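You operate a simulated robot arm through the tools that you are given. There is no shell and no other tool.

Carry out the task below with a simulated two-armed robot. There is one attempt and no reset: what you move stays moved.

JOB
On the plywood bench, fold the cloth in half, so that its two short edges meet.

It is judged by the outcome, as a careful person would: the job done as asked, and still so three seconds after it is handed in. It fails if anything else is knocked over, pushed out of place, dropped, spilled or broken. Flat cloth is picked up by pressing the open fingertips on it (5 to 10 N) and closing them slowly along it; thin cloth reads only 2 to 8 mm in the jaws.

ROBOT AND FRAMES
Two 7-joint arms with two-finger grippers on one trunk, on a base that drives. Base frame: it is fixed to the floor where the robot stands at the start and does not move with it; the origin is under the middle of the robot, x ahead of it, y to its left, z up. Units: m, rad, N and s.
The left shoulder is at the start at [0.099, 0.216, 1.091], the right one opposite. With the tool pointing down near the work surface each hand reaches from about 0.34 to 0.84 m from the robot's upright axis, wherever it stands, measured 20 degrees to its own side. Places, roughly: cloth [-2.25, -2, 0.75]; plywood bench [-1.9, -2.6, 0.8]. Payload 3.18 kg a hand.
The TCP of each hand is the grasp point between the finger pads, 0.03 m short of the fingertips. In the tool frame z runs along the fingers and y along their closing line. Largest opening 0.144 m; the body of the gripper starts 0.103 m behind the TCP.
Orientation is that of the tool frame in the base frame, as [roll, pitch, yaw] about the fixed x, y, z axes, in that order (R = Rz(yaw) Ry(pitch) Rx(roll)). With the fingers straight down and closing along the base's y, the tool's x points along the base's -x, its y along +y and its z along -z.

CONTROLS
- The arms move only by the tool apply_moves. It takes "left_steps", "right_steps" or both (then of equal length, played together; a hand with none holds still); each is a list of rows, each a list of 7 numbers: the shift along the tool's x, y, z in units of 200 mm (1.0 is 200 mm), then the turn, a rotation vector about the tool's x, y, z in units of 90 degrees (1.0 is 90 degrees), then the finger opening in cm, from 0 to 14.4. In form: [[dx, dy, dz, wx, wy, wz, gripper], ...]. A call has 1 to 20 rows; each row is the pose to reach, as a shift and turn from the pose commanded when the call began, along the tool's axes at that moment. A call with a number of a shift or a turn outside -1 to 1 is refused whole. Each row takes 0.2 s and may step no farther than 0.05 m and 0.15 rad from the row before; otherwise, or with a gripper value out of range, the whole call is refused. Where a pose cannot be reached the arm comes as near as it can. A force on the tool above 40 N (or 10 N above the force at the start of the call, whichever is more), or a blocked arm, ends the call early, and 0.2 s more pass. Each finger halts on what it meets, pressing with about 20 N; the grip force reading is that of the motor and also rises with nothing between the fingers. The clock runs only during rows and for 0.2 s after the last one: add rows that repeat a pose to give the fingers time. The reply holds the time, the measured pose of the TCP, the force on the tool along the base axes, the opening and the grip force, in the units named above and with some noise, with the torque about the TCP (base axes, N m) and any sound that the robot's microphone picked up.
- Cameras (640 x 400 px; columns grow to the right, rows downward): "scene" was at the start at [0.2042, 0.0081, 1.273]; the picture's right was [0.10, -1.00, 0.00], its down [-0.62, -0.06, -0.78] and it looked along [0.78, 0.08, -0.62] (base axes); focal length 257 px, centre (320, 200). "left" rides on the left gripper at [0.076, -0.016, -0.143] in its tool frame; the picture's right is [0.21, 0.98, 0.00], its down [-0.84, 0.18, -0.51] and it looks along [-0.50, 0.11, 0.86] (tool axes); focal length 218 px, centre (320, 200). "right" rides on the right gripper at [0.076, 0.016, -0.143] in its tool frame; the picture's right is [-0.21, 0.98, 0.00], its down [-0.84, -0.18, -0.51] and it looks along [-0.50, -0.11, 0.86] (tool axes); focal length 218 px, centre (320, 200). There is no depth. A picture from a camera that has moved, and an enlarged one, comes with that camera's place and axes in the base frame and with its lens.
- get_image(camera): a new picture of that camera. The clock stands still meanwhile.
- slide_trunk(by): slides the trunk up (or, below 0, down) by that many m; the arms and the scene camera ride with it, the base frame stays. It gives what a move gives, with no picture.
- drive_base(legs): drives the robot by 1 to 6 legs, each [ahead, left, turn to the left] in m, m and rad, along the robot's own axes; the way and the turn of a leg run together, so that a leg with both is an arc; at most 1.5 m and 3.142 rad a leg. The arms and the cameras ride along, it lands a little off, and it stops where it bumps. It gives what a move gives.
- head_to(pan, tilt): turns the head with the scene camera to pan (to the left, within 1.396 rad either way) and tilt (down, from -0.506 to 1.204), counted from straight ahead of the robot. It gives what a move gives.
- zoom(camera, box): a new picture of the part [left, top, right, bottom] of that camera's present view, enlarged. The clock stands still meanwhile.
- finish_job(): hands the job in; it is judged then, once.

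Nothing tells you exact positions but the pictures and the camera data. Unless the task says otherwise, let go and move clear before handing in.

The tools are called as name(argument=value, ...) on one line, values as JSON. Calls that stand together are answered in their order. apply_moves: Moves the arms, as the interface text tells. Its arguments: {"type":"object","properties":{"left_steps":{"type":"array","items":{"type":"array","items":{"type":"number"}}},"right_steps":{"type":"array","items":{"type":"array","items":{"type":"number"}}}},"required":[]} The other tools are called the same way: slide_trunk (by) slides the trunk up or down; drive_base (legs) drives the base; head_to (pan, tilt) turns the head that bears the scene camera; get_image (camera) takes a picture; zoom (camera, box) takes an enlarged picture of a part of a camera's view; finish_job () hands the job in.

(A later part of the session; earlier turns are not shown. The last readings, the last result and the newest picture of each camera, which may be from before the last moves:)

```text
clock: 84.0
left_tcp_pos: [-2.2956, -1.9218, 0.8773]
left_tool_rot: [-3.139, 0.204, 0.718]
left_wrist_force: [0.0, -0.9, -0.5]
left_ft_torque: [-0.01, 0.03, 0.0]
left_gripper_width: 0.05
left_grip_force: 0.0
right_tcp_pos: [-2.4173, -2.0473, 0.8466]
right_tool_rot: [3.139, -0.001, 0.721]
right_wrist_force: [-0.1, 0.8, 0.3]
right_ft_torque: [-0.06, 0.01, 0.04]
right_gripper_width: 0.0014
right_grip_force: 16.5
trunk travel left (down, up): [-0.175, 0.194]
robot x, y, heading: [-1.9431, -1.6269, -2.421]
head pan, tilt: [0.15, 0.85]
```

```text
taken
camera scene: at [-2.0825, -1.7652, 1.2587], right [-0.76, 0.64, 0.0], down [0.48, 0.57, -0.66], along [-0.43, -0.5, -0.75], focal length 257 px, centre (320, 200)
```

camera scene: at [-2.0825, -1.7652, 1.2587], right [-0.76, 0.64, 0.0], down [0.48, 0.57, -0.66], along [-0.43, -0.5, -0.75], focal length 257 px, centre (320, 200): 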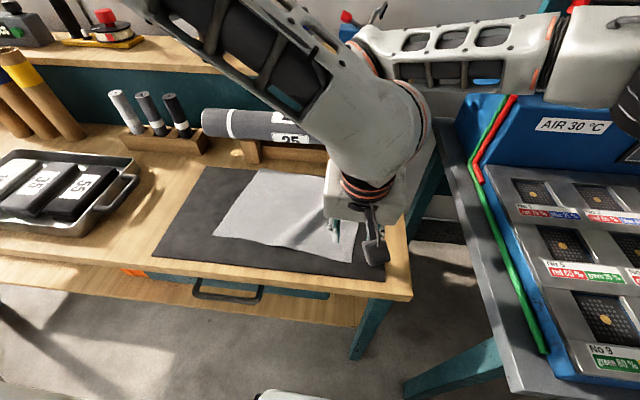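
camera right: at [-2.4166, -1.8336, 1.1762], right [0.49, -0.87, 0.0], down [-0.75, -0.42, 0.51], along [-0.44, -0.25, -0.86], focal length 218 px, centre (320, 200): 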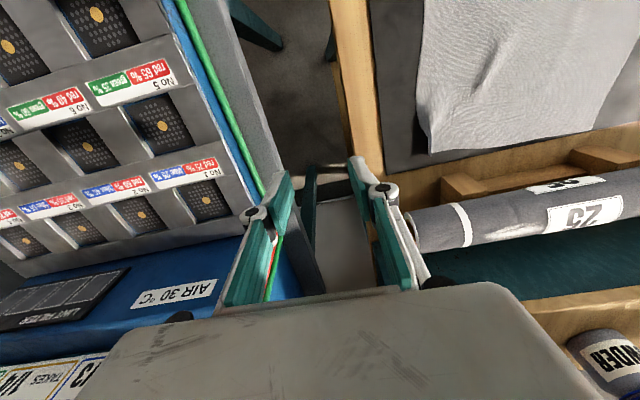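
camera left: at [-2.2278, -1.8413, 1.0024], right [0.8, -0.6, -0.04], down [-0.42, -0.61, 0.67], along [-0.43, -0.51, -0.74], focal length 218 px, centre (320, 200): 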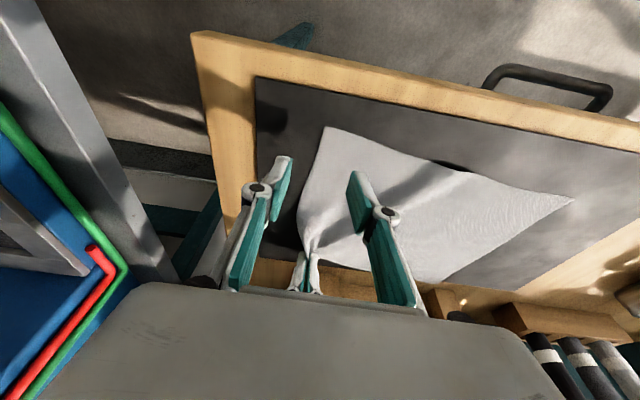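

No interference this time. I'll lower the left hand to just above the near corner.

apply_moves(left_steps=[[0.007, -0.02, 0.1, 0, 0, 0, 5], [0.0143, -0.02, 0.196, 0, 0, 0, 5], [0.0143, -0.02, 0.196, 0, 0, 0, 5]])

zoom(camera="left", box=[240, 110, 400, 210])

```text
clock: 84.8
left_tcp_pos: [-2.3022, -1.9231, 0.8388]
left_tool_rot: [-3.14, 0.205, 0.719]
left_wrist_force: [-0.4, -0.5, 0.5]
left_ft_torque: [-0.02, -0.02, 0.0]
left_gripper_width: 0.05
left_grip_force: 0.0
right_tcp_pos: [-2.4171, -2.0475, 0.8452]
right_tool_rot: [-3.142, -0.003, 0.721]
right_wrist_force: [-0.4, 0.2, -1.6]
right_ft_torque: [-0.01, -0.05, 0.01]
right_gripper_width: 0.0045
right_grip_force: 24.8
trunk travel left (down, up): [-0.175, 0.194]
robot x, y, heading: [-1.9418, -1.6284, -2.419]
head pan, tilt: [0.15, 0.85]
```

```text
4.00 times, centred on (320, 160) of left
camera zoom: at [-2.2349, -1.8418, 0.9632], right [0.8, -0.6, -0.04], down [-0.42, -0.61, 0.67], along [-0.43, -0.51, -0.74], focal length 873 px, centre (320, 360)
```

zoom: 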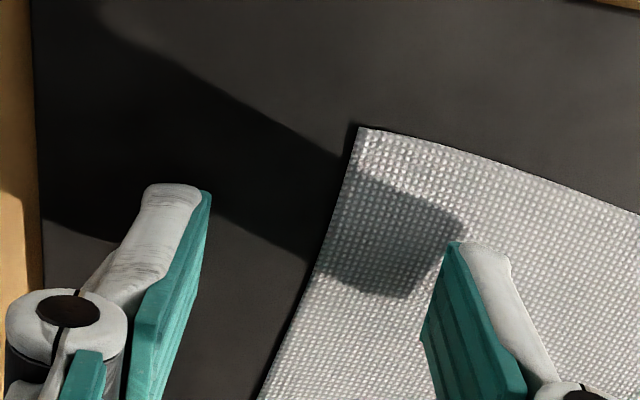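

Placement is good: one finger ~2.7 cm inside the edge, the other off it. Pressing gently.

apply_moves(left_steps=[[0.002, 0, 0.01, 0, 0, 0, 5], [0.004, 0, 0.02, 0, 0, 0, 5], [0.004, 0, 0.02, 0, 0, 0, 5]])

apply_moves(left_steps=[[0.0015, 0, 0.0075, 0, 0, 0, 5], [0.0015, 0, 0.0075, 0, 0, 0, 5]])

```text
clock: 85.6
left_tcp_pos: [-2.3021, -1.922, 0.8363]
left_tool_rot: [3.141, 0.207, 0.718]
left_wrist_force: [0.2, 0.4, 7.6]
left_ft_torque: [-0.17, -0.23, 0.05]
left_gripper_width: 0.0501
left_grip_force: 0.3
right_tcp_pos: [-2.4173, -2.0477, 0.8464]
right_tool_rot: [3.14, -0.002, 0.721]
right_wrist_force: [0.3, -0.1, -0.4]
right_ft_torque: [-0.05, -0.03, 0.0]
right_gripper_width: 0.0038
right_grip_force: 17.9
trunk travel left (down, up): [-0.175, 0.194]
robot x, y, heading: [-1.9431, -1.6254, -2.425]
head pan, tilt: [0.15, 0.85]
```

```text
clock: 86.2
left_tcp_pos: [-2.3013, -1.9221, 0.8352]
left_tool_rot: [-3.141, 0.207, 0.719]
left_wrist_force: [2.7, -2.9, 22.5]
left_ft_torque: [-0.48, -0.61, -0.01]
left_gripper_width: 0.0535
left_grip_force: 2.0
right_tcp_pos: [-2.4156, -2.0475, 0.8466]
right_tool_rot: [3.141, 0.0, 0.719]
right_wrist_force: [-0.1, 0.0, -2.7]
right_ft_torque: [-0.02, -0.01, 0.02]
right_gripper_width: 0.0018
right_grip_force: 18.2
trunk travel left (down, up): [-0.175, 0.194]
robot x, y, heading: [-1.9406, -1.6322, -2.42]
head pan, tilt: [0.15, 0.85]
```

Slightly over; I'll ease up 1.2 mm and close slowly to half.

apply_moves(left_steps=[[-0.0012, 0, -0.006, 0, 0, 0, 5], [-0.0012, 0, -0.006, 0, 0, 0, 4.75], [-0.0012, 0, -0.006, 0, 0, 0, 4.5], [-0.0016, 0, -0.008, 0, 0, 0, 4.25], [-0.0016, 0, -0.008, 0, 0, 0, 4.0], [-0.0016, 0, -0.008, 0, 0, 0, 3.75], [-0.0016, 0, -0.008, 0, 0, 0, 3.5], [-0.0016, 0, -0.008, 0, 0, 0, 3.25], [-0.0016, 0, -0.008, 0, 0, 0, 3.0]])

zoom(camera="left", box=[240, 110, 400, 210])

```text
clock: 88.2
left_tcp_pos: [-2.302, -1.9241, 0.8352]
left_tool_rot: [-3.14, 0.204, 0.72]
left_wrist_force: [6.8, -8.1, 16.1]
left_ft_torque: [-0.48, -0.52, -0.05]
left_gripper_width: 0.0359
left_grip_force: 5.1
right_tcp_pos: [-2.4147, -2.0475, 0.8454]
right_tool_rot: [3.14, 0.0, 0.72]
right_wrist_force: [-0.8, -0.5, 1.0]
right_ft_torque: [-0.03, -0.04, 0.0]
right_gripper_width: 0.003
right_grip_force: 24.6
trunk travel left (down, up): [-0.175, 0.194]
robot x, y, heading: [-1.9436, -1.6262, -2.418]
head pan, tilt: [0.15, 0.85]
```

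```text
4.00 times, centred on (320, 160) of left
camera zoom: at [-2.2343, -1.8421, 0.9602], right [0.8, -0.6, -0.04], down [-0.42, -0.61, 0.67], along [-0.43, -0.51, -0.74], focal length 873 px, centre (320, 360)
```

zoom: 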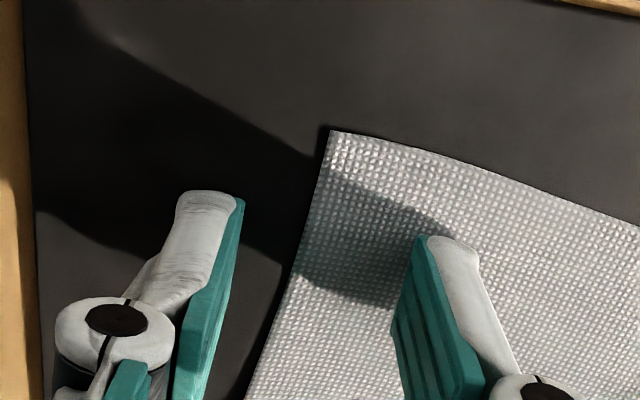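

Working: the cloth is dragged with the finger toward the other one. Continuing to close.

apply_moves(left_steps=[[0, 0, -0.001, 0, 0, 0, 2.75], [0, 0, -0.001, 0, 0, 0, 2.5], [0, 0, -0.002, 0, 0, 0, 2.25], [0, 0, -0.002, 0, 0, 0, 2.0], [0, 0, -0.002, 0, 0, 0, 1.75], [0, 0, -0.002, 0, 0, 0, 1.5]])

zoom(camera="left", box=[240, 110, 400, 210])

```text
clock: 89.6
left_tcp_pos: [-2.302, -1.9235, 0.8346]
left_tool_rot: [-3.14, 0.205, 0.72]
left_wrist_force: [0.8, -0.4, -0.6]
left_ft_torque: [0.02, 0.01, -0.01]
left_gripper_width: 0.0148
left_grip_force: 0.0
right_tcp_pos: [-2.4162, -2.0475, 0.8455]
right_tool_rot: [3.141, -0.001, 0.719]
right_wrist_force: [-0.5, -0.1, -0.7]
right_ft_torque: [-0.03, 0.03, -0.05]
right_gripper_width: 0.0043
right_grip_force: 25.6
trunk travel left (down, up): [-0.175, 0.194]
robot x, y, heading: [-1.945, -1.6281, -2.421]
head pan, tilt: [0.15, 0.85]
```

```text
4.00 times, centred on (320, 160) of left
camera zoom: at [-2.2352, -1.8419, 0.96], right [0.8, -0.6, -0.04], down [-0.43, -0.61, 0.67], along [-0.43, -0.51, -0.74], focal length 873 px, centre (320, 360)
```

zoom: 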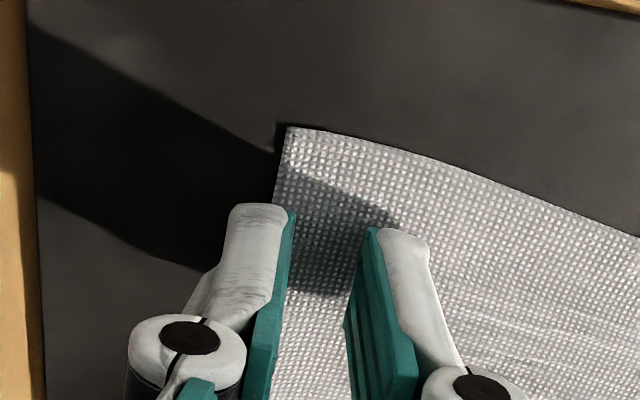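

Contact was lost near the end; the edge is right at the outer finger. I'll reopen to 2.6 cm, press again by ~3 mm and re-close.

apply_moves(left_steps=[[-0.002, 0, -0.01, 0, 0, 0, 1.5], [-0.002, 0, -0.01, 0, 0, 0, 2.6], [-0.002, 0, -0.01, 0, 0, 0, 2.6], [0.001, 0, 0.005, 0, 0, 0, 2.6], [0.002, 0, 0.0125, 0, 0, 0, 2.6], [0.002, 0, 0.0125, 0, 0, 0, 2.6]])

zoom(camera="left", box=[240, 110, 400, 210])

```text
clock: 91.0
left_tcp_pos: [-2.3028, -1.9225, 0.8354]
left_tool_rot: [-3.141, 0.208, 0.72]
left_wrist_force: [4.1, -0.1, 21.0]
left_ft_torque: [-0.27, -0.47, 0.08]
left_gripper_width: 0.0264
left_grip_force: 0.2
right_tcp_pos: [-2.4162, -2.0463, 0.8472]
right_tool_rot: [3.141, 0.0, 0.721]
right_wrist_force: [-0.4, 0.2, 0.3]
right_ft_torque: [-0.02, -0.02, 0.02]
right_gripper_width: 0.0019
right_grip_force: 20.6
trunk travel left (down, up): [-0.175, 0.194]
robot x, y, heading: [-1.9466, -1.6289, -2.42]
head pan, tilt: [0.15, 0.85]
```

```text
4.00 times, centred on (320, 160) of left
camera zoom: at [-2.2347, -1.8417, 0.9595], right [0.8, -0.6, -0.05], down [-0.42, -0.61, 0.67], along [-0.43, -0.52, -0.74], focal length 873 px, centre (320, 360)
```

zoom: 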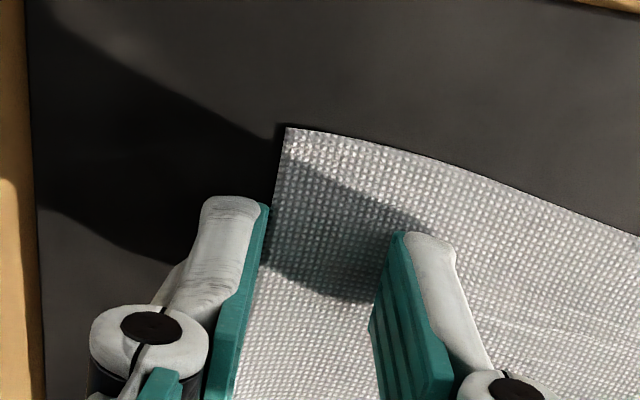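

Edge is right at the outer finger's inner face. Closing now with firm contact, easing slightly.

apply_moves(left_steps=[[-0.0006, 0, -0.003, 0, 0, 0, 2.4], [-0.0006, 0, -0.003, 0, 0, 0, 2.2], [-0.0006, 0, -0.003, 0, 0, 0, 2.0], [-0.0006, 0, -0.003, 0, 0, 0, 1.8], [-0.0006, 0, -0.003, 0, 0, 0, 1.6], [-0.0006, 0, -0.003, 0, 0, 0, 1.4], [-0.0006, 0, -0.003, 0, 0, 0, 1.2]])

zoom(camera="left", box=[240, 110, 400, 210])

```text
clock: 92.6
left_tcp_pos: [-2.3026, -1.9222, 0.8335]
left_tool_rot: [-3.141, 0.206, 0.719]
left_wrist_force: [1.1, -3.2, 14.5]
left_ft_torque: [-0.21, -0.18, -0.02]
left_gripper_width: 0.0117
left_grip_force: 0.1
right_tcp_pos: [-2.4163, -2.0475, 0.8459]
right_tool_rot: [3.141, -0.001, 0.721]
right_wrist_force: [0.4, -0.3, 0.6]
right_ft_torque: [-0.14, -0.09, -0.02]
right_gripper_width: 0.0028
right_grip_force: 24.4
trunk travel left (down, up): [-0.175, 0.194]
robot x, y, heading: [-1.9436, -1.6281, -2.414]
head pan, tilt: [0.15, 0.85]
```

```text
4.00 times, centred on (320, 160) of left
camera zoom: at [-2.235, -1.8418, 0.9587], right [0.8, -0.6, -0.04], down [-0.42, -0.61, 0.67], along [-0.43, -0.51, -0.74], focal length 873 px, centre (320, 360)
```

zoom: 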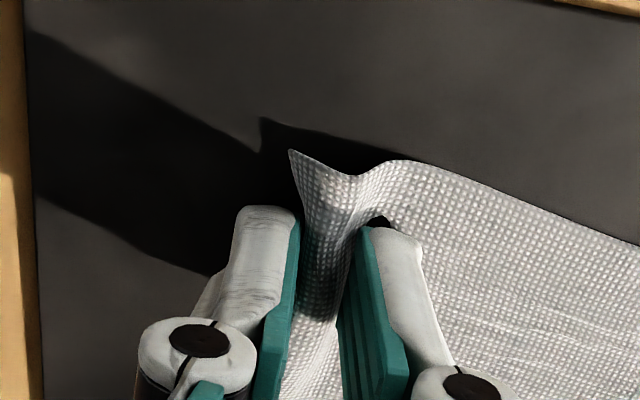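

The edge has now risen between the pads and along the outer finger. Closing completely and lifting slightly.

apply_moves(left_steps=[[0, 0, 0, 0, 0, 0, 1.0], [0, 0, 0, 0, 0, 0, 0.75], [0, 0, 0, 0, 0, 0, 0.5], [0, 0, 0, 0, 0, 0, 0.25], [0, 0, 0, 0, 0, 0, 0], [0, 0, 0, 0, 0, 0, 0], [0, 0, 0, 0, 0, 0, 0], [-0.007, 0, -0.035, 0, 0, 0, 0], [-0.014, 0, -0.07, 0, 0, 0, 0]])

zoom(camera="left", box=[240, 110, 400, 210])

get_image(camera="scene")

```text
clock: 94.6
left_tcp_pos: [-2.3027, -1.9221, 0.8477]
left_tool_rot: [-3.139, 0.205, 0.719]
left_wrist_force: [-0.2, -0.4, -1.1]
left_ft_torque: [0.0, -0.01, -0.01]
left_gripper_width: 0.0038
left_grip_force: 16.6
right_tcp_pos: [-2.4164, -2.0476, 0.8452]
right_tool_rot: [3.139, -0.001, 0.721]
right_wrist_force: [-0.1, 0.3, -0.9]
right_ft_torque: [-0.01, -0.03, 0.0]
right_gripper_width: 0.0044
right_grip_force: 25.7
trunk travel left (down, up): [-0.175, 0.194]
robot x, y, heading: [-1.9458, -1.6294, -2.422]
head pan, tilt: [0.15, 0.85]
```

```text
4.00 times, centred on (320, 160) of left
camera zoom: at [-2.2351, -1.8418, 0.9727], right [0.8, -0.6, -0.04], down [-0.42, -0.61, 0.67], along [-0.43, -0.51, -0.74], focal length 873 px, centre (320, 360)
```

zoom: 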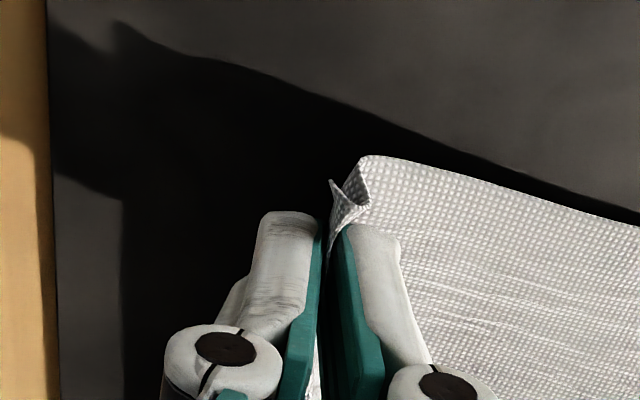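

```text
taken
camera scene: at [-2.0829, -1.7653, 1.2585], right [-0.76, 0.64, 0.0], down [0.48, 0.57, -0.66], along [-0.43, -0.5, -0.75], focal length 257 px, centre (320, 200)
```

scene: 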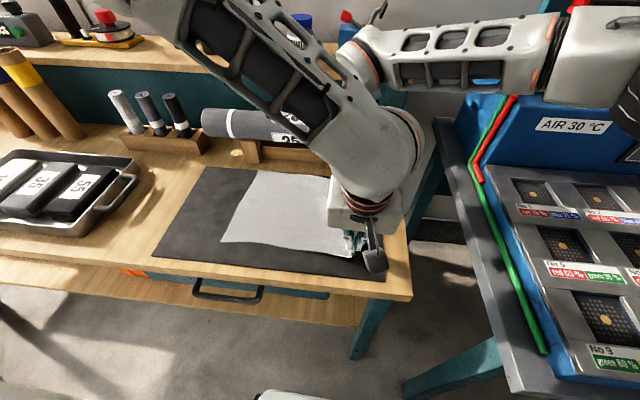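

Both corners of the right short edge are held (3.8 and 4.4 mm). Left edge of the cloth is at L ≈ 0.205 (near) to 0.216 (far). Now I'll start the fold arc: first lift and move left with both hands.

apply_moves(left_steps=[[-0.0156, 0.0076, -0.076, 0, 0, 0, 0], [-0.031, 0.03, -0.151, 0, 0, 0, 0], [-0.046, 0.067, -0.222, 0, 0, 0, 0], [-0.06, 0.118, -0.288, 0, 0, 0, 0], [-0.073, 0.181, -0.346, 0, 0, 0, 0], [-0.073, 0.181, -0.346, 0, 0, 0, 0]], right_steps=[[0, 0.007, -0.078, 0, 0, 0, 0], [-0.001, 0.028, -0.155, 0, 0, 0, 0], [-0.002, 0.063, -0.227, 0, 0, 0, 0], [-0.003, 0.111, -0.294, 0, 0, 0, 0], [-0.004, 0.171, -0.354, 0, 0, 0, 0], [-0.004, 0.171, -0.354, 0, 0, 0, 0]])

get_image(camera="scene")

get_image(camera="left")

get_image(camera="right")

```text
clock: 96.0
left_tcp_pos: [-2.2781, -1.9499, 0.9192]
left_tool_rot: [-3.139, 0.206, 0.718]
left_wrist_force: [-2.5, 0.5, 0.1]
left_ft_torque: [0.06, 0.03, -0.02]
left_gripper_width: 0.0011
left_grip_force: 18.4
right_tcp_pos: [-2.3943, -2.073, 0.9149]
right_tool_rot: [3.139, -0.002, 0.719]
right_wrist_force: [0.6, -0.8, -1.0]
right_ft_torque: [0.06, 0.13, 0.04]
right_gripper_width: 0.0017
right_grip_force: 15.8
trunk travel left (down, up): [-0.175, 0.194]
robot x, y, heading: [-1.9435, -1.6248, -2.421]
head pan, tilt: [0.15, 0.85]
```

```text
taken
camera scene: at [-2.0835, -1.7652, 1.2584], right [-0.76, 0.64, 0.0], down [0.48, 0.57, -0.66], along [-0.43, -0.5, -0.75], focal length 257 px, centre (320, 200)
```

scene: 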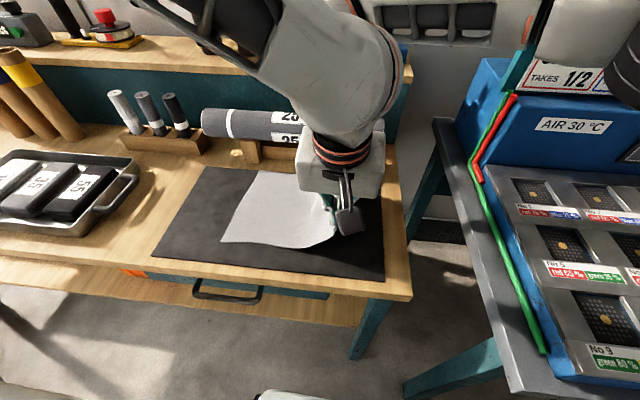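

```text
taken
camera left: at [-2.2117, -1.8696, 1.0436], right [0.8, -0.6, -0.04], down [-0.43, -0.61, 0.67], along [-0.43, -0.51, -0.74], focal length 218 px, centre (320, 200)
```

left: 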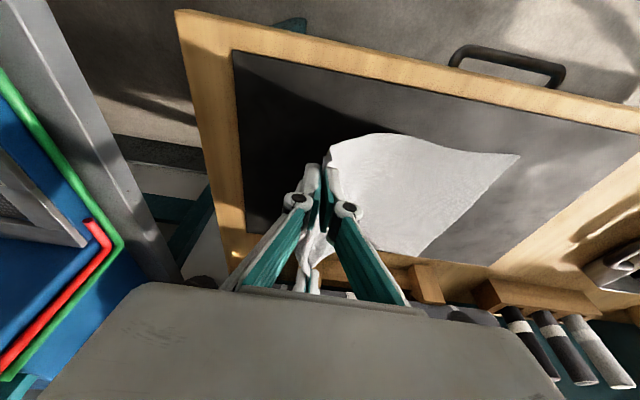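

```text
taken
camera right: at [-2.3275, -2.0347, 1.0588], right [0.49, -0.87, 0.0], down [-0.75, -0.42, 0.51], along [-0.44, -0.25, -0.86], focal length 218 px, centre (320, 200)
```

right: 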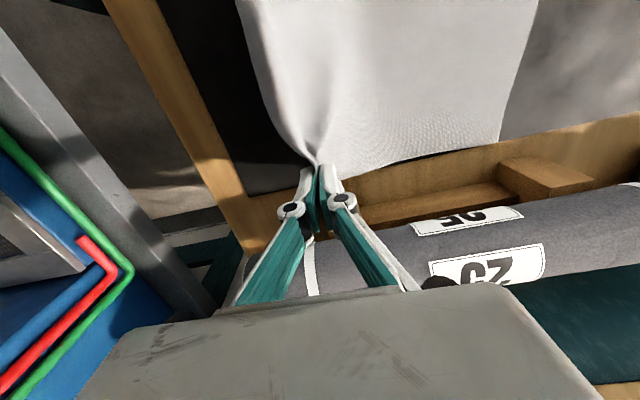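

zoom(camera="left", box=[200, 110, 400, 235])

zoom(camera="scene", box=[200, 140, 400, 265])

```text
3.20 times, centred on (300, 172) of left
camera zoom: at [-2.2117, -1.8696, 1.0436], right [0.8, -0.6, -0.04], down [-0.43, -0.61, 0.67], along [-0.43, -0.51, -0.74], focal length 698 px, centre (384, 288)
```

zoom: 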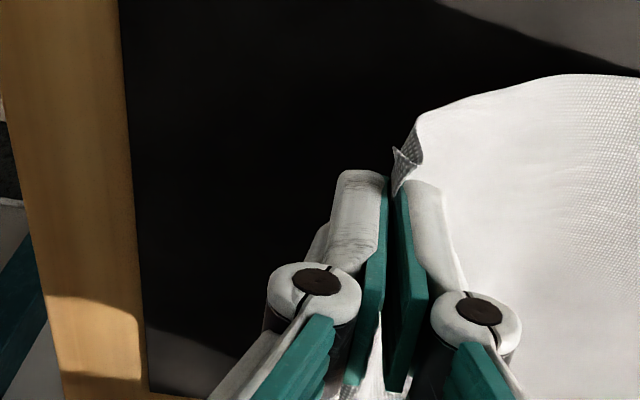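

```text
3.20 times, centred on (300, 202) of scene
camera zoom: at [-2.0835, -1.7652, 1.2584], right [-0.76, 0.64, 0.0], down [0.48, 0.57, -0.66], along [-0.43, -0.5, -0.75], focal length 823 px, centre (384, 192)
```

zoom: 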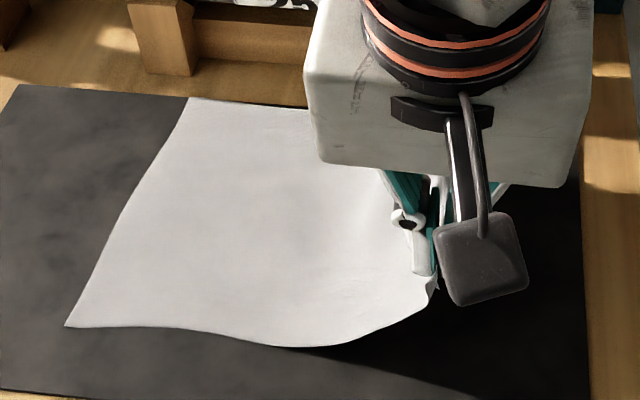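

Both grips hold and the cloth is lifting evenly. Continuing the arc to its top.

apply_moves(left_steps=[[-0.011, 0.073, -0.05, 0, 0, 0, 0], [-0.021, 0.156, -0.09, 0, 0, 0, 0], [-0.028, 0.246, -0.119, 0, 0, 0, 0], [-0.034, 0.34, -0.136, 0, 0, 0, 0], [-0.036, 0.4365, -0.142, 0, 0, 0, 0], [-0.036, 0.4365, -0.142, 0, 0, 0, 0]], right_steps=[[-0.002, 0.069, -0.051, 0, 0, 0, 0], [-0.004, 0.147, -0.092, 0, 0, 0, 0], [-0.006, 0.232, -0.122, 0, 0, 0, 0], [-0.009, 0.321, -0.14, 0, 0, 0, 0], [-0.011, 0.4115, -0.146, 0, 0, 0, 0], [-0.011, 0.4115, -0.146, 0, 0, 0, 0]])

get_image(camera="scene")

get_image(camera="left")

get_image(camera="right")

```text
clock: 97.2
left_tcp_pos: [-2.2293, -2.0105, 0.9481]
left_tool_rot: [-3.14, 0.206, 0.718]
left_wrist_force: [0.6, -0.1, -0.3]
left_ft_torque: [-0.04, 0.02, 0.03]
left_gripper_width: 0.0005
left_grip_force: 17.1
right_tcp_pos: [-2.4457, -2.1083, 0.9763]
right_tool_rot: [3.058, -0.007, 0.557]
right_wrist_force: [1.2, 1.7, 0.3]
right_ft_torque: [0.06, 0.05, 0.0]
right_gripper_width: 0.001
right_grip_force: 16.0
trunk travel left (down, up): [-0.175, 0.194]
robot x, y, heading: [-1.9507, -1.6257, -2.421]
head pan, tilt: [0.15, 0.85]
stopped in row 5 (right hand): the arm was blocked; the commanded pose is now the measured one
```

```text
taken
camera scene: at [-2.0833, -1.7652, 1.2584], right [-0.76, 0.64, 0.0], down [0.48, 0.57, -0.66], along [-0.43, -0.5, -0.75], focal length 257 px, centre (320, 200)
```

scene: 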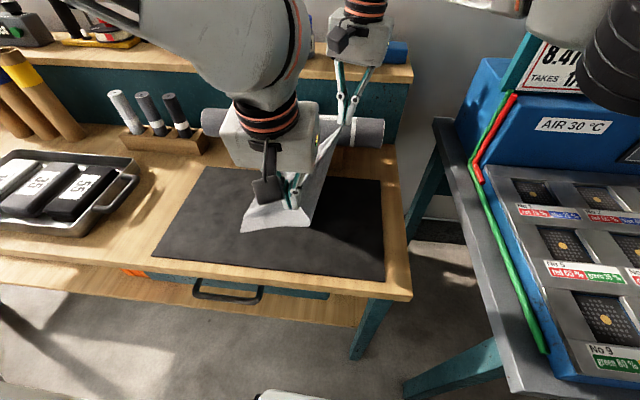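

```text
taken
camera left: at [-2.1611, -1.9299, 1.0726], right [0.8, -0.6, -0.04], down [-0.42, -0.61, 0.67], along [-0.43, -0.51, -0.74], focal length 218 px, centre (320, 200)
```

left: 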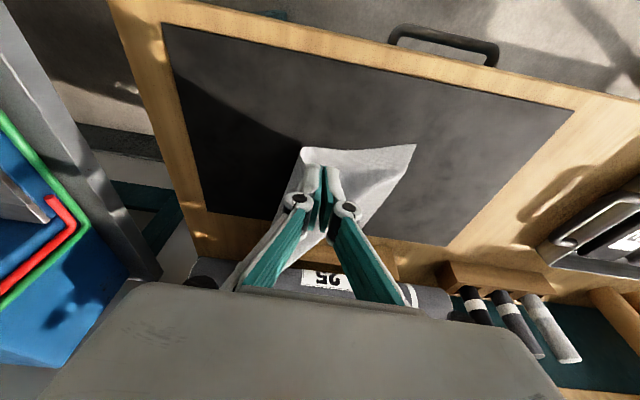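

```text
taken
camera right: at [-2.38, -2.071, 1.1207], right [0.34, -0.94, 0.08], down [-0.84, -0.26, 0.48], along [-0.43, -0.23, -0.87], focal length 218 px, centre (320, 200)
```

right: 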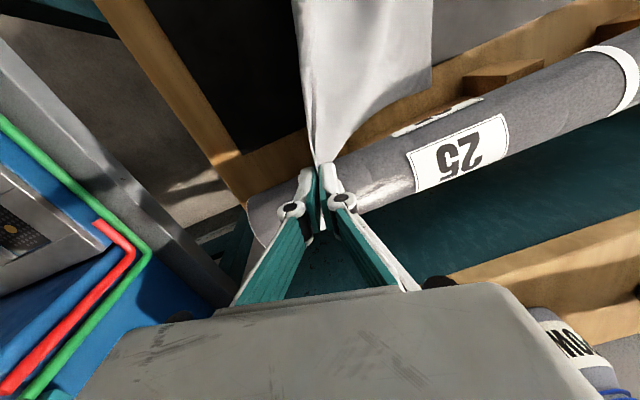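

The right arm got blocked as it crossed left and its hand was pushed forward a bit; grips still hold and nothing is displaced on the bench. I'll bring both hands back to the comfortable relative pose in front of me, and then do the rest of the sideways travel by driving the base.

apply_moves(left_steps=[[0, -0.1, 0, 0, 0, 0, 0], [0, -0.2, 0, 0, 0, 0, 0], [0, -0.3, 0, 0, 0, 0, 0], [0, -0.34, 0, 0, 0, 0, 0], [0, -0.34, 0, 0, 0, 0, 0], [0, -0.34, 0, 0, 0, 0, 0]], right_steps=[[0, 0, -0.02, 0, 0, 0, 0], [0.05, -0.002, 0, 0.01, 0, -0.02, 0], [0.12, -0.005, 0.04, 0.025, -0.002, -0.045, 0], [0.2, -0.008, 0.09, 0.04, -0.003, -0.075, 0], [0.299, -0.011, 0.155, 0.053, -0.004, -0.103, 0], [0.299, -0.011, 0.155, 0.053, -0.004, -0.103, 0]])

get_image(camera="scene")

get_image(camera="left")

get_image(camera="right")

```text
clock: 98.6
left_tcp_pos: [-2.2742, -1.9606, 0.9479]
left_tool_rot: [-3.139, 0.206, 0.719]
left_wrist_force: [-0.1, -0.5, 1.0]
left_ft_torque: [0.02, 0.03, -0.01]
left_gripper_width: 0.0004
left_grip_force: 17.1
right_tcp_pos: [-2.3903, -2.0765, 0.9458]
right_tool_rot: [-3.139, 0.006, 0.725]
right_wrist_force: [-1.1, -0.1, -0.2]
right_ft_torque: [-0.05, -0.06, -0.05]
right_gripper_width: 0.0016
right_grip_force: 17.2
trunk travel left (down, up): [-0.175, 0.194]
robot x, y, heading: [-1.941, -1.6281, -2.422]
head pan, tilt: [0.15, 0.85]
```

```text
taken
camera scene: at [-2.083, -1.7655, 1.2585], right [-0.76, 0.64, 0.0], down [0.48, 0.57, -0.66], along [-0.43, -0.5, -0.75], focal length 257 px, centre (320, 200)
```

scene: 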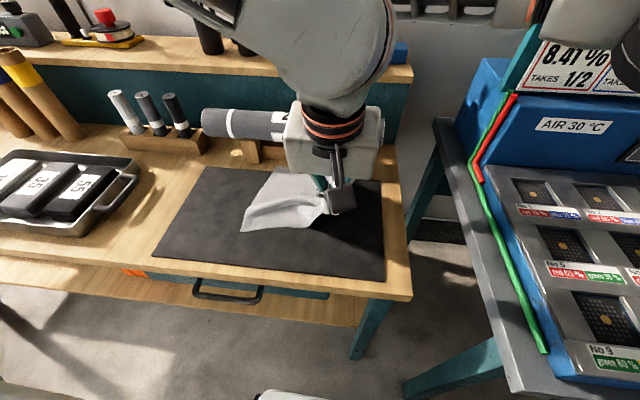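

```text
taken
camera left: at [-2.2057, -1.8794, 1.0725], right [0.8, -0.6, -0.04], down [-0.42, -0.61, 0.67], along [-0.43, -0.51, -0.74], focal length 218 px, centre (320, 200)
```

left: 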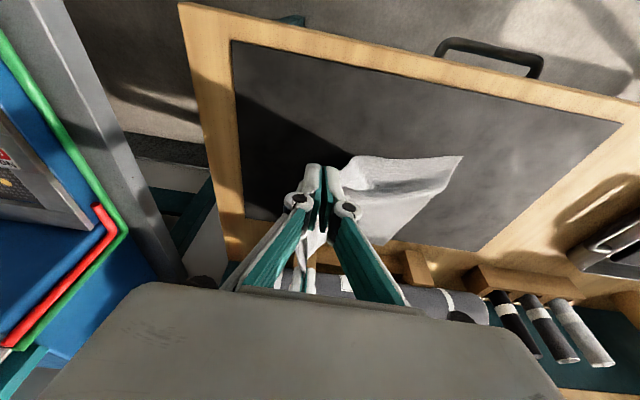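

```text
taken
camera right: at [-2.3221, -2.0384, 1.087], right [0.49, -0.87, 0.0], down [-0.75, -0.42, 0.51], along [-0.45, -0.25, -0.86], focal length 218 px, centre (320, 200)
```

right: 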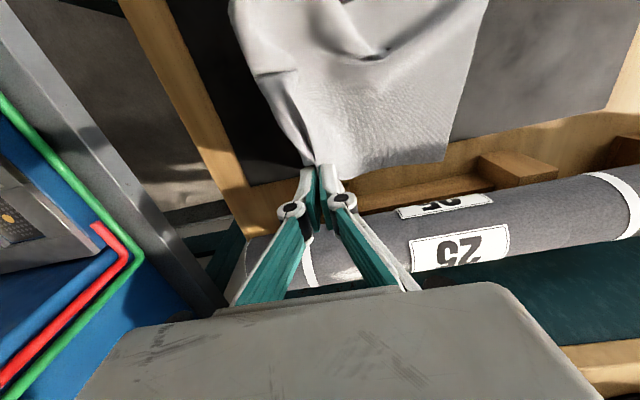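

I need to confirm that the left hand still holds the near corner.

zoom(camera="left", box=[240, 110, 480, 260])

zoom(camera="scene", box=[210, 140, 410, 265])

zoom(camera="right", box=[200, 0, 520, 200])

```text
2.67 times, centred on (360, 185) of left
camera zoom: at [-2.2057, -1.8794, 1.0725], right [0.8, -0.6, -0.04], down [-0.42, -0.61, 0.67], along [-0.43, -0.51, -0.74], focal length 582 px, centre (213, 240)
```

zoom: 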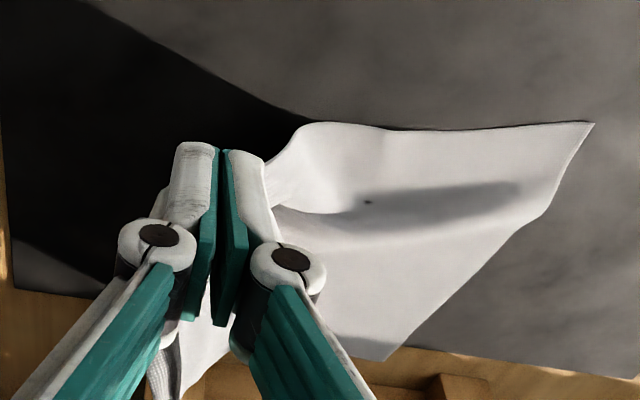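

```text
3.20 times, centred on (310, 202) of scene
camera zoom: at [-2.083, -1.7655, 1.2585], right [-0.76, 0.64, 0.0], down [0.48, 0.57, -0.66], along [-0.43, -0.5, -0.75], focal length 823 px, centre (352, 192)
```

zoom: 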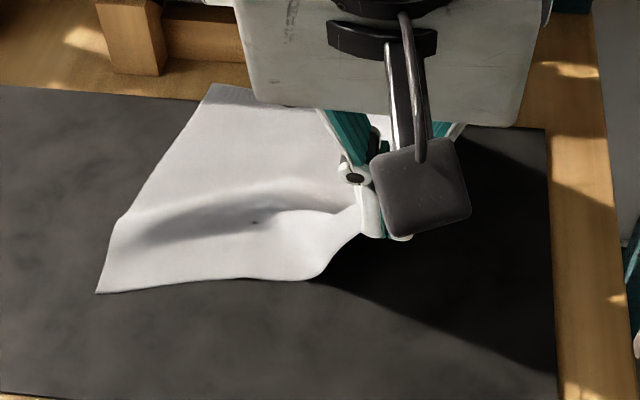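

```text
2.00 times, centred on (360, 100) of right
camera zoom: at [-2.3221, -2.0384, 1.087], right [0.49, -0.87, 0.0], down [-0.75, -0.42, 0.51], along [-0.45, -0.25, -0.86], focal length 436 px, centre (240, 400)
```

zoom: 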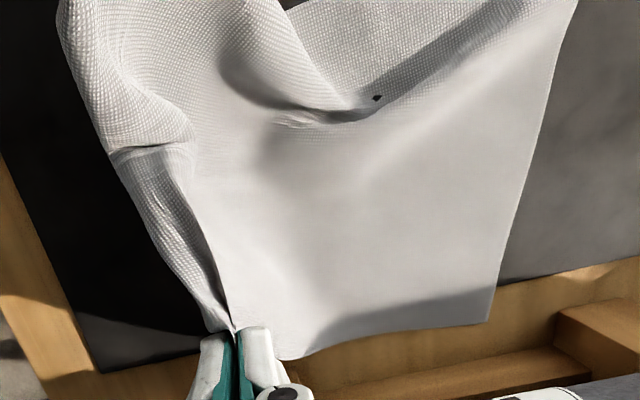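

Both grips still appear to hold, but the cloth got dragged and has a hump. I'll pull it flat and straight again by lowering both hands and drawing them back to the right, then redo the fold using the base for the sideways travel.

apply_moves(left_steps=[[0.01, -0.07, 0.06, 0, 0, 0, 0], [0.025, -0.14, 0.13, 0, 0, 0, 0], [0.045, -0.22, 0.22, 0, 0, 0, 0], [0.065, -0.3, 0.32, 0, 0, 0, 0], [0.082, -0.38, 0.41, 0, 0, 0, 0], [0.096, -0.455, 0.478, 0, 0, 0, 0], [0.096, -0.455, 0.478, 0, 0, 0, 0]], right_steps=[[0, -0.06, 0.06, 0, 0, 0, 0], [0, -0.12, 0.13, 0, 0, 0, 0], [0, -0.19, 0.22, 0, 0, 0, 0], [0, -0.26, 0.32, 0, 0, 0, 0], [0, -0.33, 0.41, 0, 0, 0, 0], [0, -0.4, 0.478, 0, 0, 0, 0], [0, -0.4, 0.478, 0, 0, 0, 0]])

get_image(camera="scene")

get_image(camera="left")

get_image(camera="right")

```text
clock: 100.2
left_tcp_pos: [-2.3358, -1.8942, 0.8552]
left_tool_rot: [-3.131, 0.21, 0.726]
left_wrist_force: [0.3, -0.1, 0.4]
left_ft_torque: [0.03, 0.03, -0.02]
left_gripper_width: 0.0004
left_grip_force: 15.8
right_tcp_pos: [-2.4442, -2.0187, 0.8515]
right_tool_rot: [-3.138, 0.009, 0.726]
right_wrist_force: [0.8, 0.1, 0.0]
right_ft_torque: [-0.1, -0.1, -0.03]
right_gripper_width: 0.0033
right_grip_force: 25.1
trunk travel left (down, up): [-0.175, 0.194]
robot x, y, heading: [-1.942, -1.6305, -2.423]
head pan, tilt: [0.15, 0.85]
```

```text
taken
camera scene: at [-2.0825, -1.7654, 1.2587], right [-0.76, 0.64, 0.0], down [0.48, 0.57, -0.66], along [-0.43, -0.5, -0.75], focal length 257 px, centre (320, 200)
```

scene: 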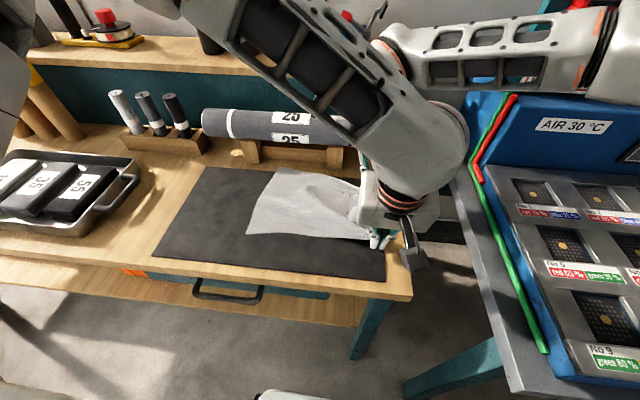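

```text
taken
camera left: at [-2.2674, -1.8129, 0.9793], right [0.8, -0.6, -0.05], down [-0.41, -0.62, 0.67], along [-0.43, -0.51, -0.74], focal length 218 px, centre (320, 200)
```

left: 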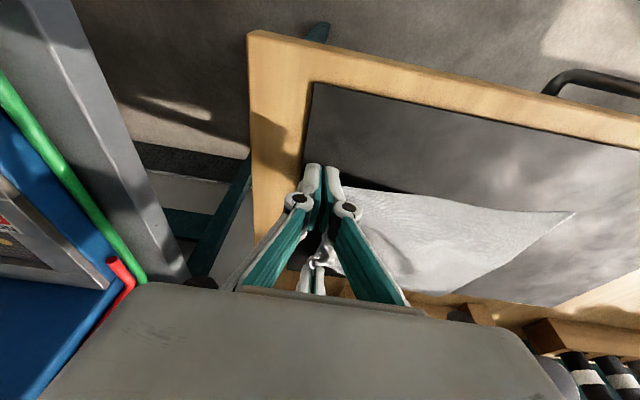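

```text
taken
camera right: at [-2.375, -1.9786, 0.9919], right [0.49, -0.87, 0.0], down [-0.75, -0.42, 0.51], along [-0.45, -0.25, -0.86], focal length 218 px, centre (320, 200)
```

right: 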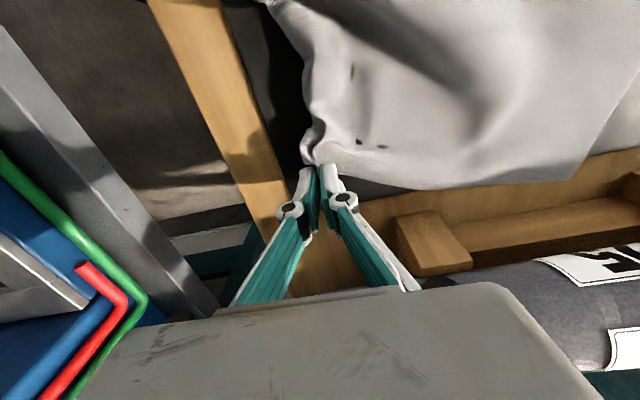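

zoom(camera="left", box=[270, 120, 590, 320])

zoom(camera="right", box=[240, 0, 560, 200])

zoom(camera="scene", box=[230, 150, 430, 275])

```text
2.00 times, centred on (430, 220) of left
camera zoom: at [-2.2674, -1.8129, 0.9793], right [0.8, -0.6, -0.05], down [-0.41, -0.62, 0.67], along [-0.43, -0.51, -0.74], focal length 436 px, centre (100, 160)
```

zoom: 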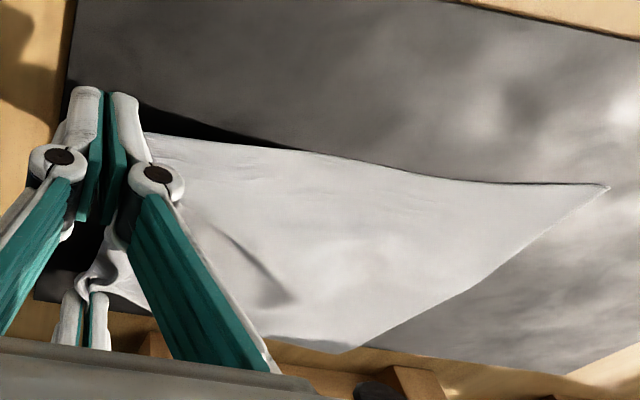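

```text
2.00 times, centred on (400, 100) of right
camera zoom: at [-2.375, -1.9786, 0.9919], right [0.49, -0.87, 0.0], down [-0.75, -0.42, 0.51], along [-0.45, -0.25, -0.86], focal length 436 px, centre (160, 400)
```

zoom: 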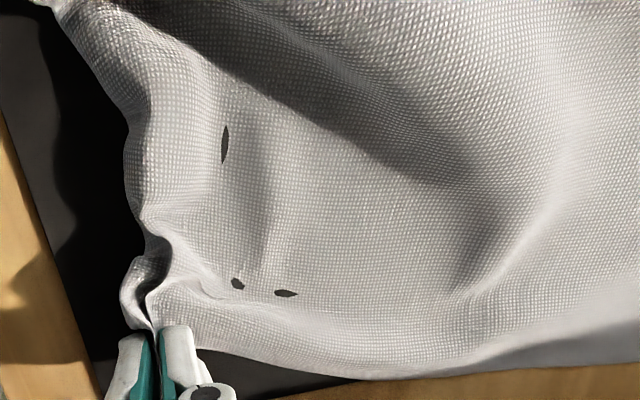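

```text
3.20 times, centred on (330, 212) of scene
camera zoom: at [-2.0825, -1.7654, 1.2587], right [-0.76, 0.64, 0.0], down [0.48, 0.57, -0.66], along [-0.43, -0.5, -0.75], focal length 823 px, centre (288, 160)
```

zoom: 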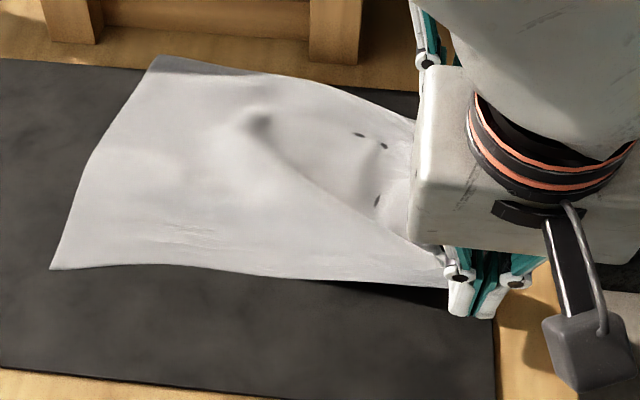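

Both corners are held and the near side is taut; the far side is slack by ~2.5 cm. I'll draw the right hand (and slightly the left) further right to straighten it.

apply_moves(left_steps=[[0, -0.03, 0, 0, 0, 0, 0], [0, -0.06, 0, 0, 0, 0, 0], [0, -0.075, 0, 0, 0, 0, 0], [0, -0.075, 0, 0, 0, 0, 0], [0, -0.075, 0, 0, 0, 0, 0]], right_steps=[[0.01, -0.06, 0, 0, 0, 0, 0], [0.02, -0.12, 0, 0, 0, 0, 0], [0.025, -0.18, 0, 0, 0, 0, 0], [0.025, -0.225, 0, 0, 0, 0, 0], [0.025, -0.225, 0, 0, 0, 0, 0]])

zoom(camera="left", box=[270, 120, 590, 320])

zoom(camera="scene", box=[190, 130, 430, 280])

zoom(camera="right", box=[240, 0, 560, 200])

```text
clock: 101.4
left_tcp_pos: [-2.3474, -1.8892, 0.8599]
left_tool_rot: [-3.114, 0.206, 0.75]
left_wrist_force: [0.5, 0.4, 1.0]
left_ft_torque: [-0.04, 0.0, 0.0]
left_gripper_width: 0.0006
left_grip_force: 21.3
right_tcp_pos: [-2.4703, -1.9811, 0.8493]
right_tool_rot: [-3.137, 0.007, 0.726]
right_wrist_force: [-0.1, 0.6, -0.6]
right_ft_torque: [-0.02, 0.0, -0.01]
right_gripper_width: 0.0035
right_grip_force: 24.8
trunk travel left (down, up): [-0.175, 0.194]
robot x, y, heading: [-1.9416, -1.6284, -2.425]
head pan, tilt: [0.15, 0.85]
```

```text
2.00 times, centred on (430, 220) of left
camera zoom: at [-2.2802, -1.8085, 0.9845], right [0.81, -0.58, -0.07], down [-0.4, -0.63, 0.66], along [-0.43, -0.51, -0.75], focal length 436 px, centre (100, 160)
```

zoom: 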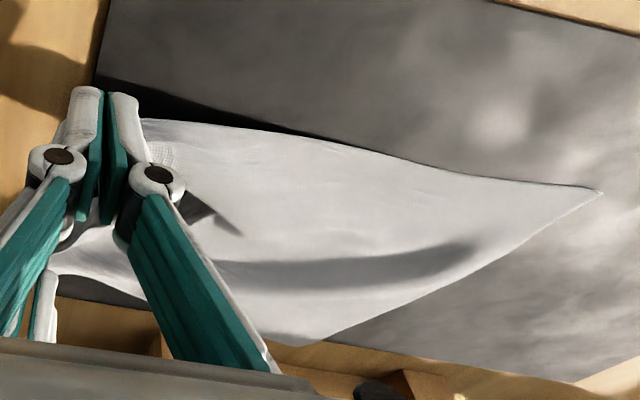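

```text
2.67 times, centred on (310, 205) of scene
camera zoom: at [-2.0829, -1.7655, 1.2585], right [-0.76, 0.64, 0.0], down [0.48, 0.57, -0.66], along [-0.43, -0.5, -0.75], focal length 686 px, centre (347, 187)
```

zoom: 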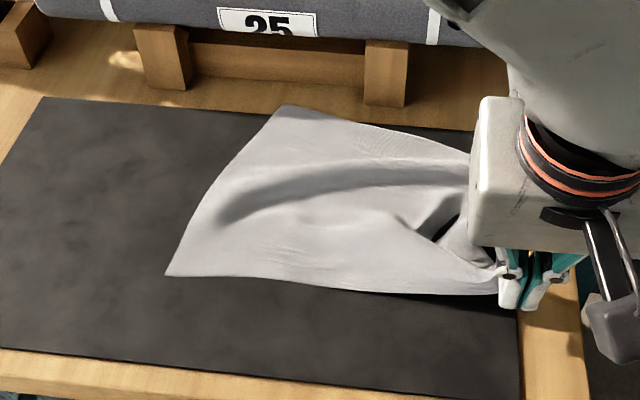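

```text
2.00 times, centred on (400, 100) of right
camera zoom: at [-2.4017, -1.9415, 0.992], right [0.49, -0.87, 0.0], down [-0.75, -0.42, 0.51], along [-0.45, -0.25, -0.86], focal length 436 px, centre (160, 400)
```

zoom: 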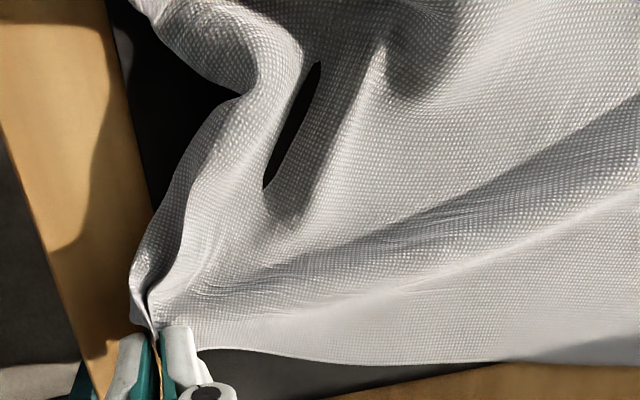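

The cloth lies rotated by about 0.23 rad, which is fine for a fold, but the hands need to match it. I'll drive the base slightly back and right (hands ride along, pulling it straight), then adjust the hands to the cloth's own rectangle.

drive_base(legs=[[-0.04, -0.03, 0]])

get_image(camera="scene")

zoom(camera="left", box=[270, 120, 590, 320])

zoom(camera="right", box=[240, 0, 560, 200])

```text
clock: 102.3
left_tcp_pos: [-2.337, -1.841, 0.8597]
left_tool_rot: [-3.116, 0.206, 0.749]
left_wrist_force: [-0.2, 0.5, -0.2]
left_ft_torque: [-0.04, 0.03, 0.01]
left_gripper_width: 0.0024
left_grip_force: 25.9
right_tcp_pos: [-2.4592, -1.9336, 0.8503]
right_tool_rot: [-3.141, 0.01, 0.724]
right_wrist_force: [2.5, -0.9, 2.4]
right_ft_torque: [0.01, 0.02, -0.03]
right_gripper_width: 0.0014
right_grip_force: 16.6
trunk travel left (down, up): [-0.175, 0.194]
robot x, y, heading: [-1.9316, -1.5781, -2.425]
head pan, tilt: [0.15, 0.85]
```

```text
taken
camera scene: at [-2.0727, -1.7161, 1.2586], right [-0.76, 0.64, 0.0], down [0.48, 0.57, -0.66], along [-0.43, -0.51, -0.75], focal length 257 px, centre (320, 200)
```

scene: 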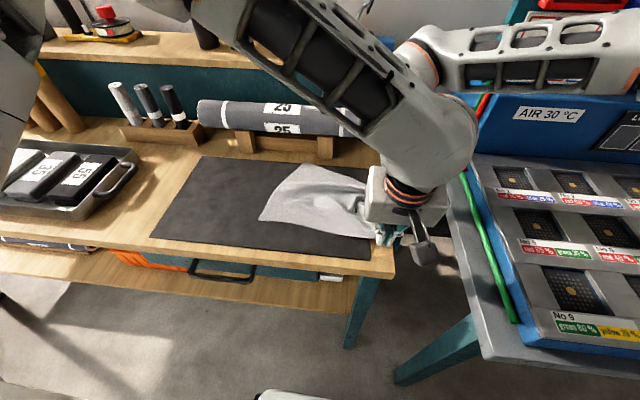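

```text
2.00 times, centred on (430, 220) of left
camera zoom: at [-2.27, -1.7598, 0.9844], right [0.81, -0.58, -0.07], down [-0.4, -0.63, 0.66], along [-0.43, -0.51, -0.74], focal length 436 px, centre (100, 160)
```

zoom: 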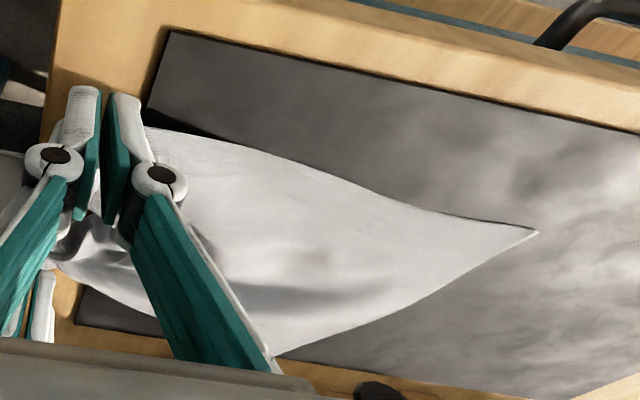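

```text
2.00 times, centred on (400, 100) of right
camera zoom: at [-2.3914, -1.8923, 0.9924], right [0.49, -0.87, 0.0], down [-0.75, -0.42, 0.51], along [-0.45, -0.25, -0.86], focal length 436 px, centre (160, 400)
```

zoom: 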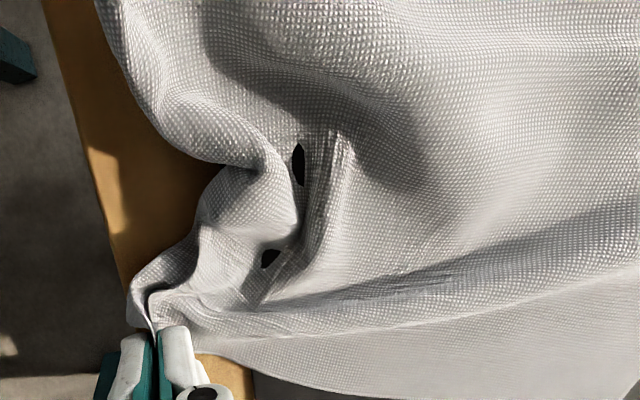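

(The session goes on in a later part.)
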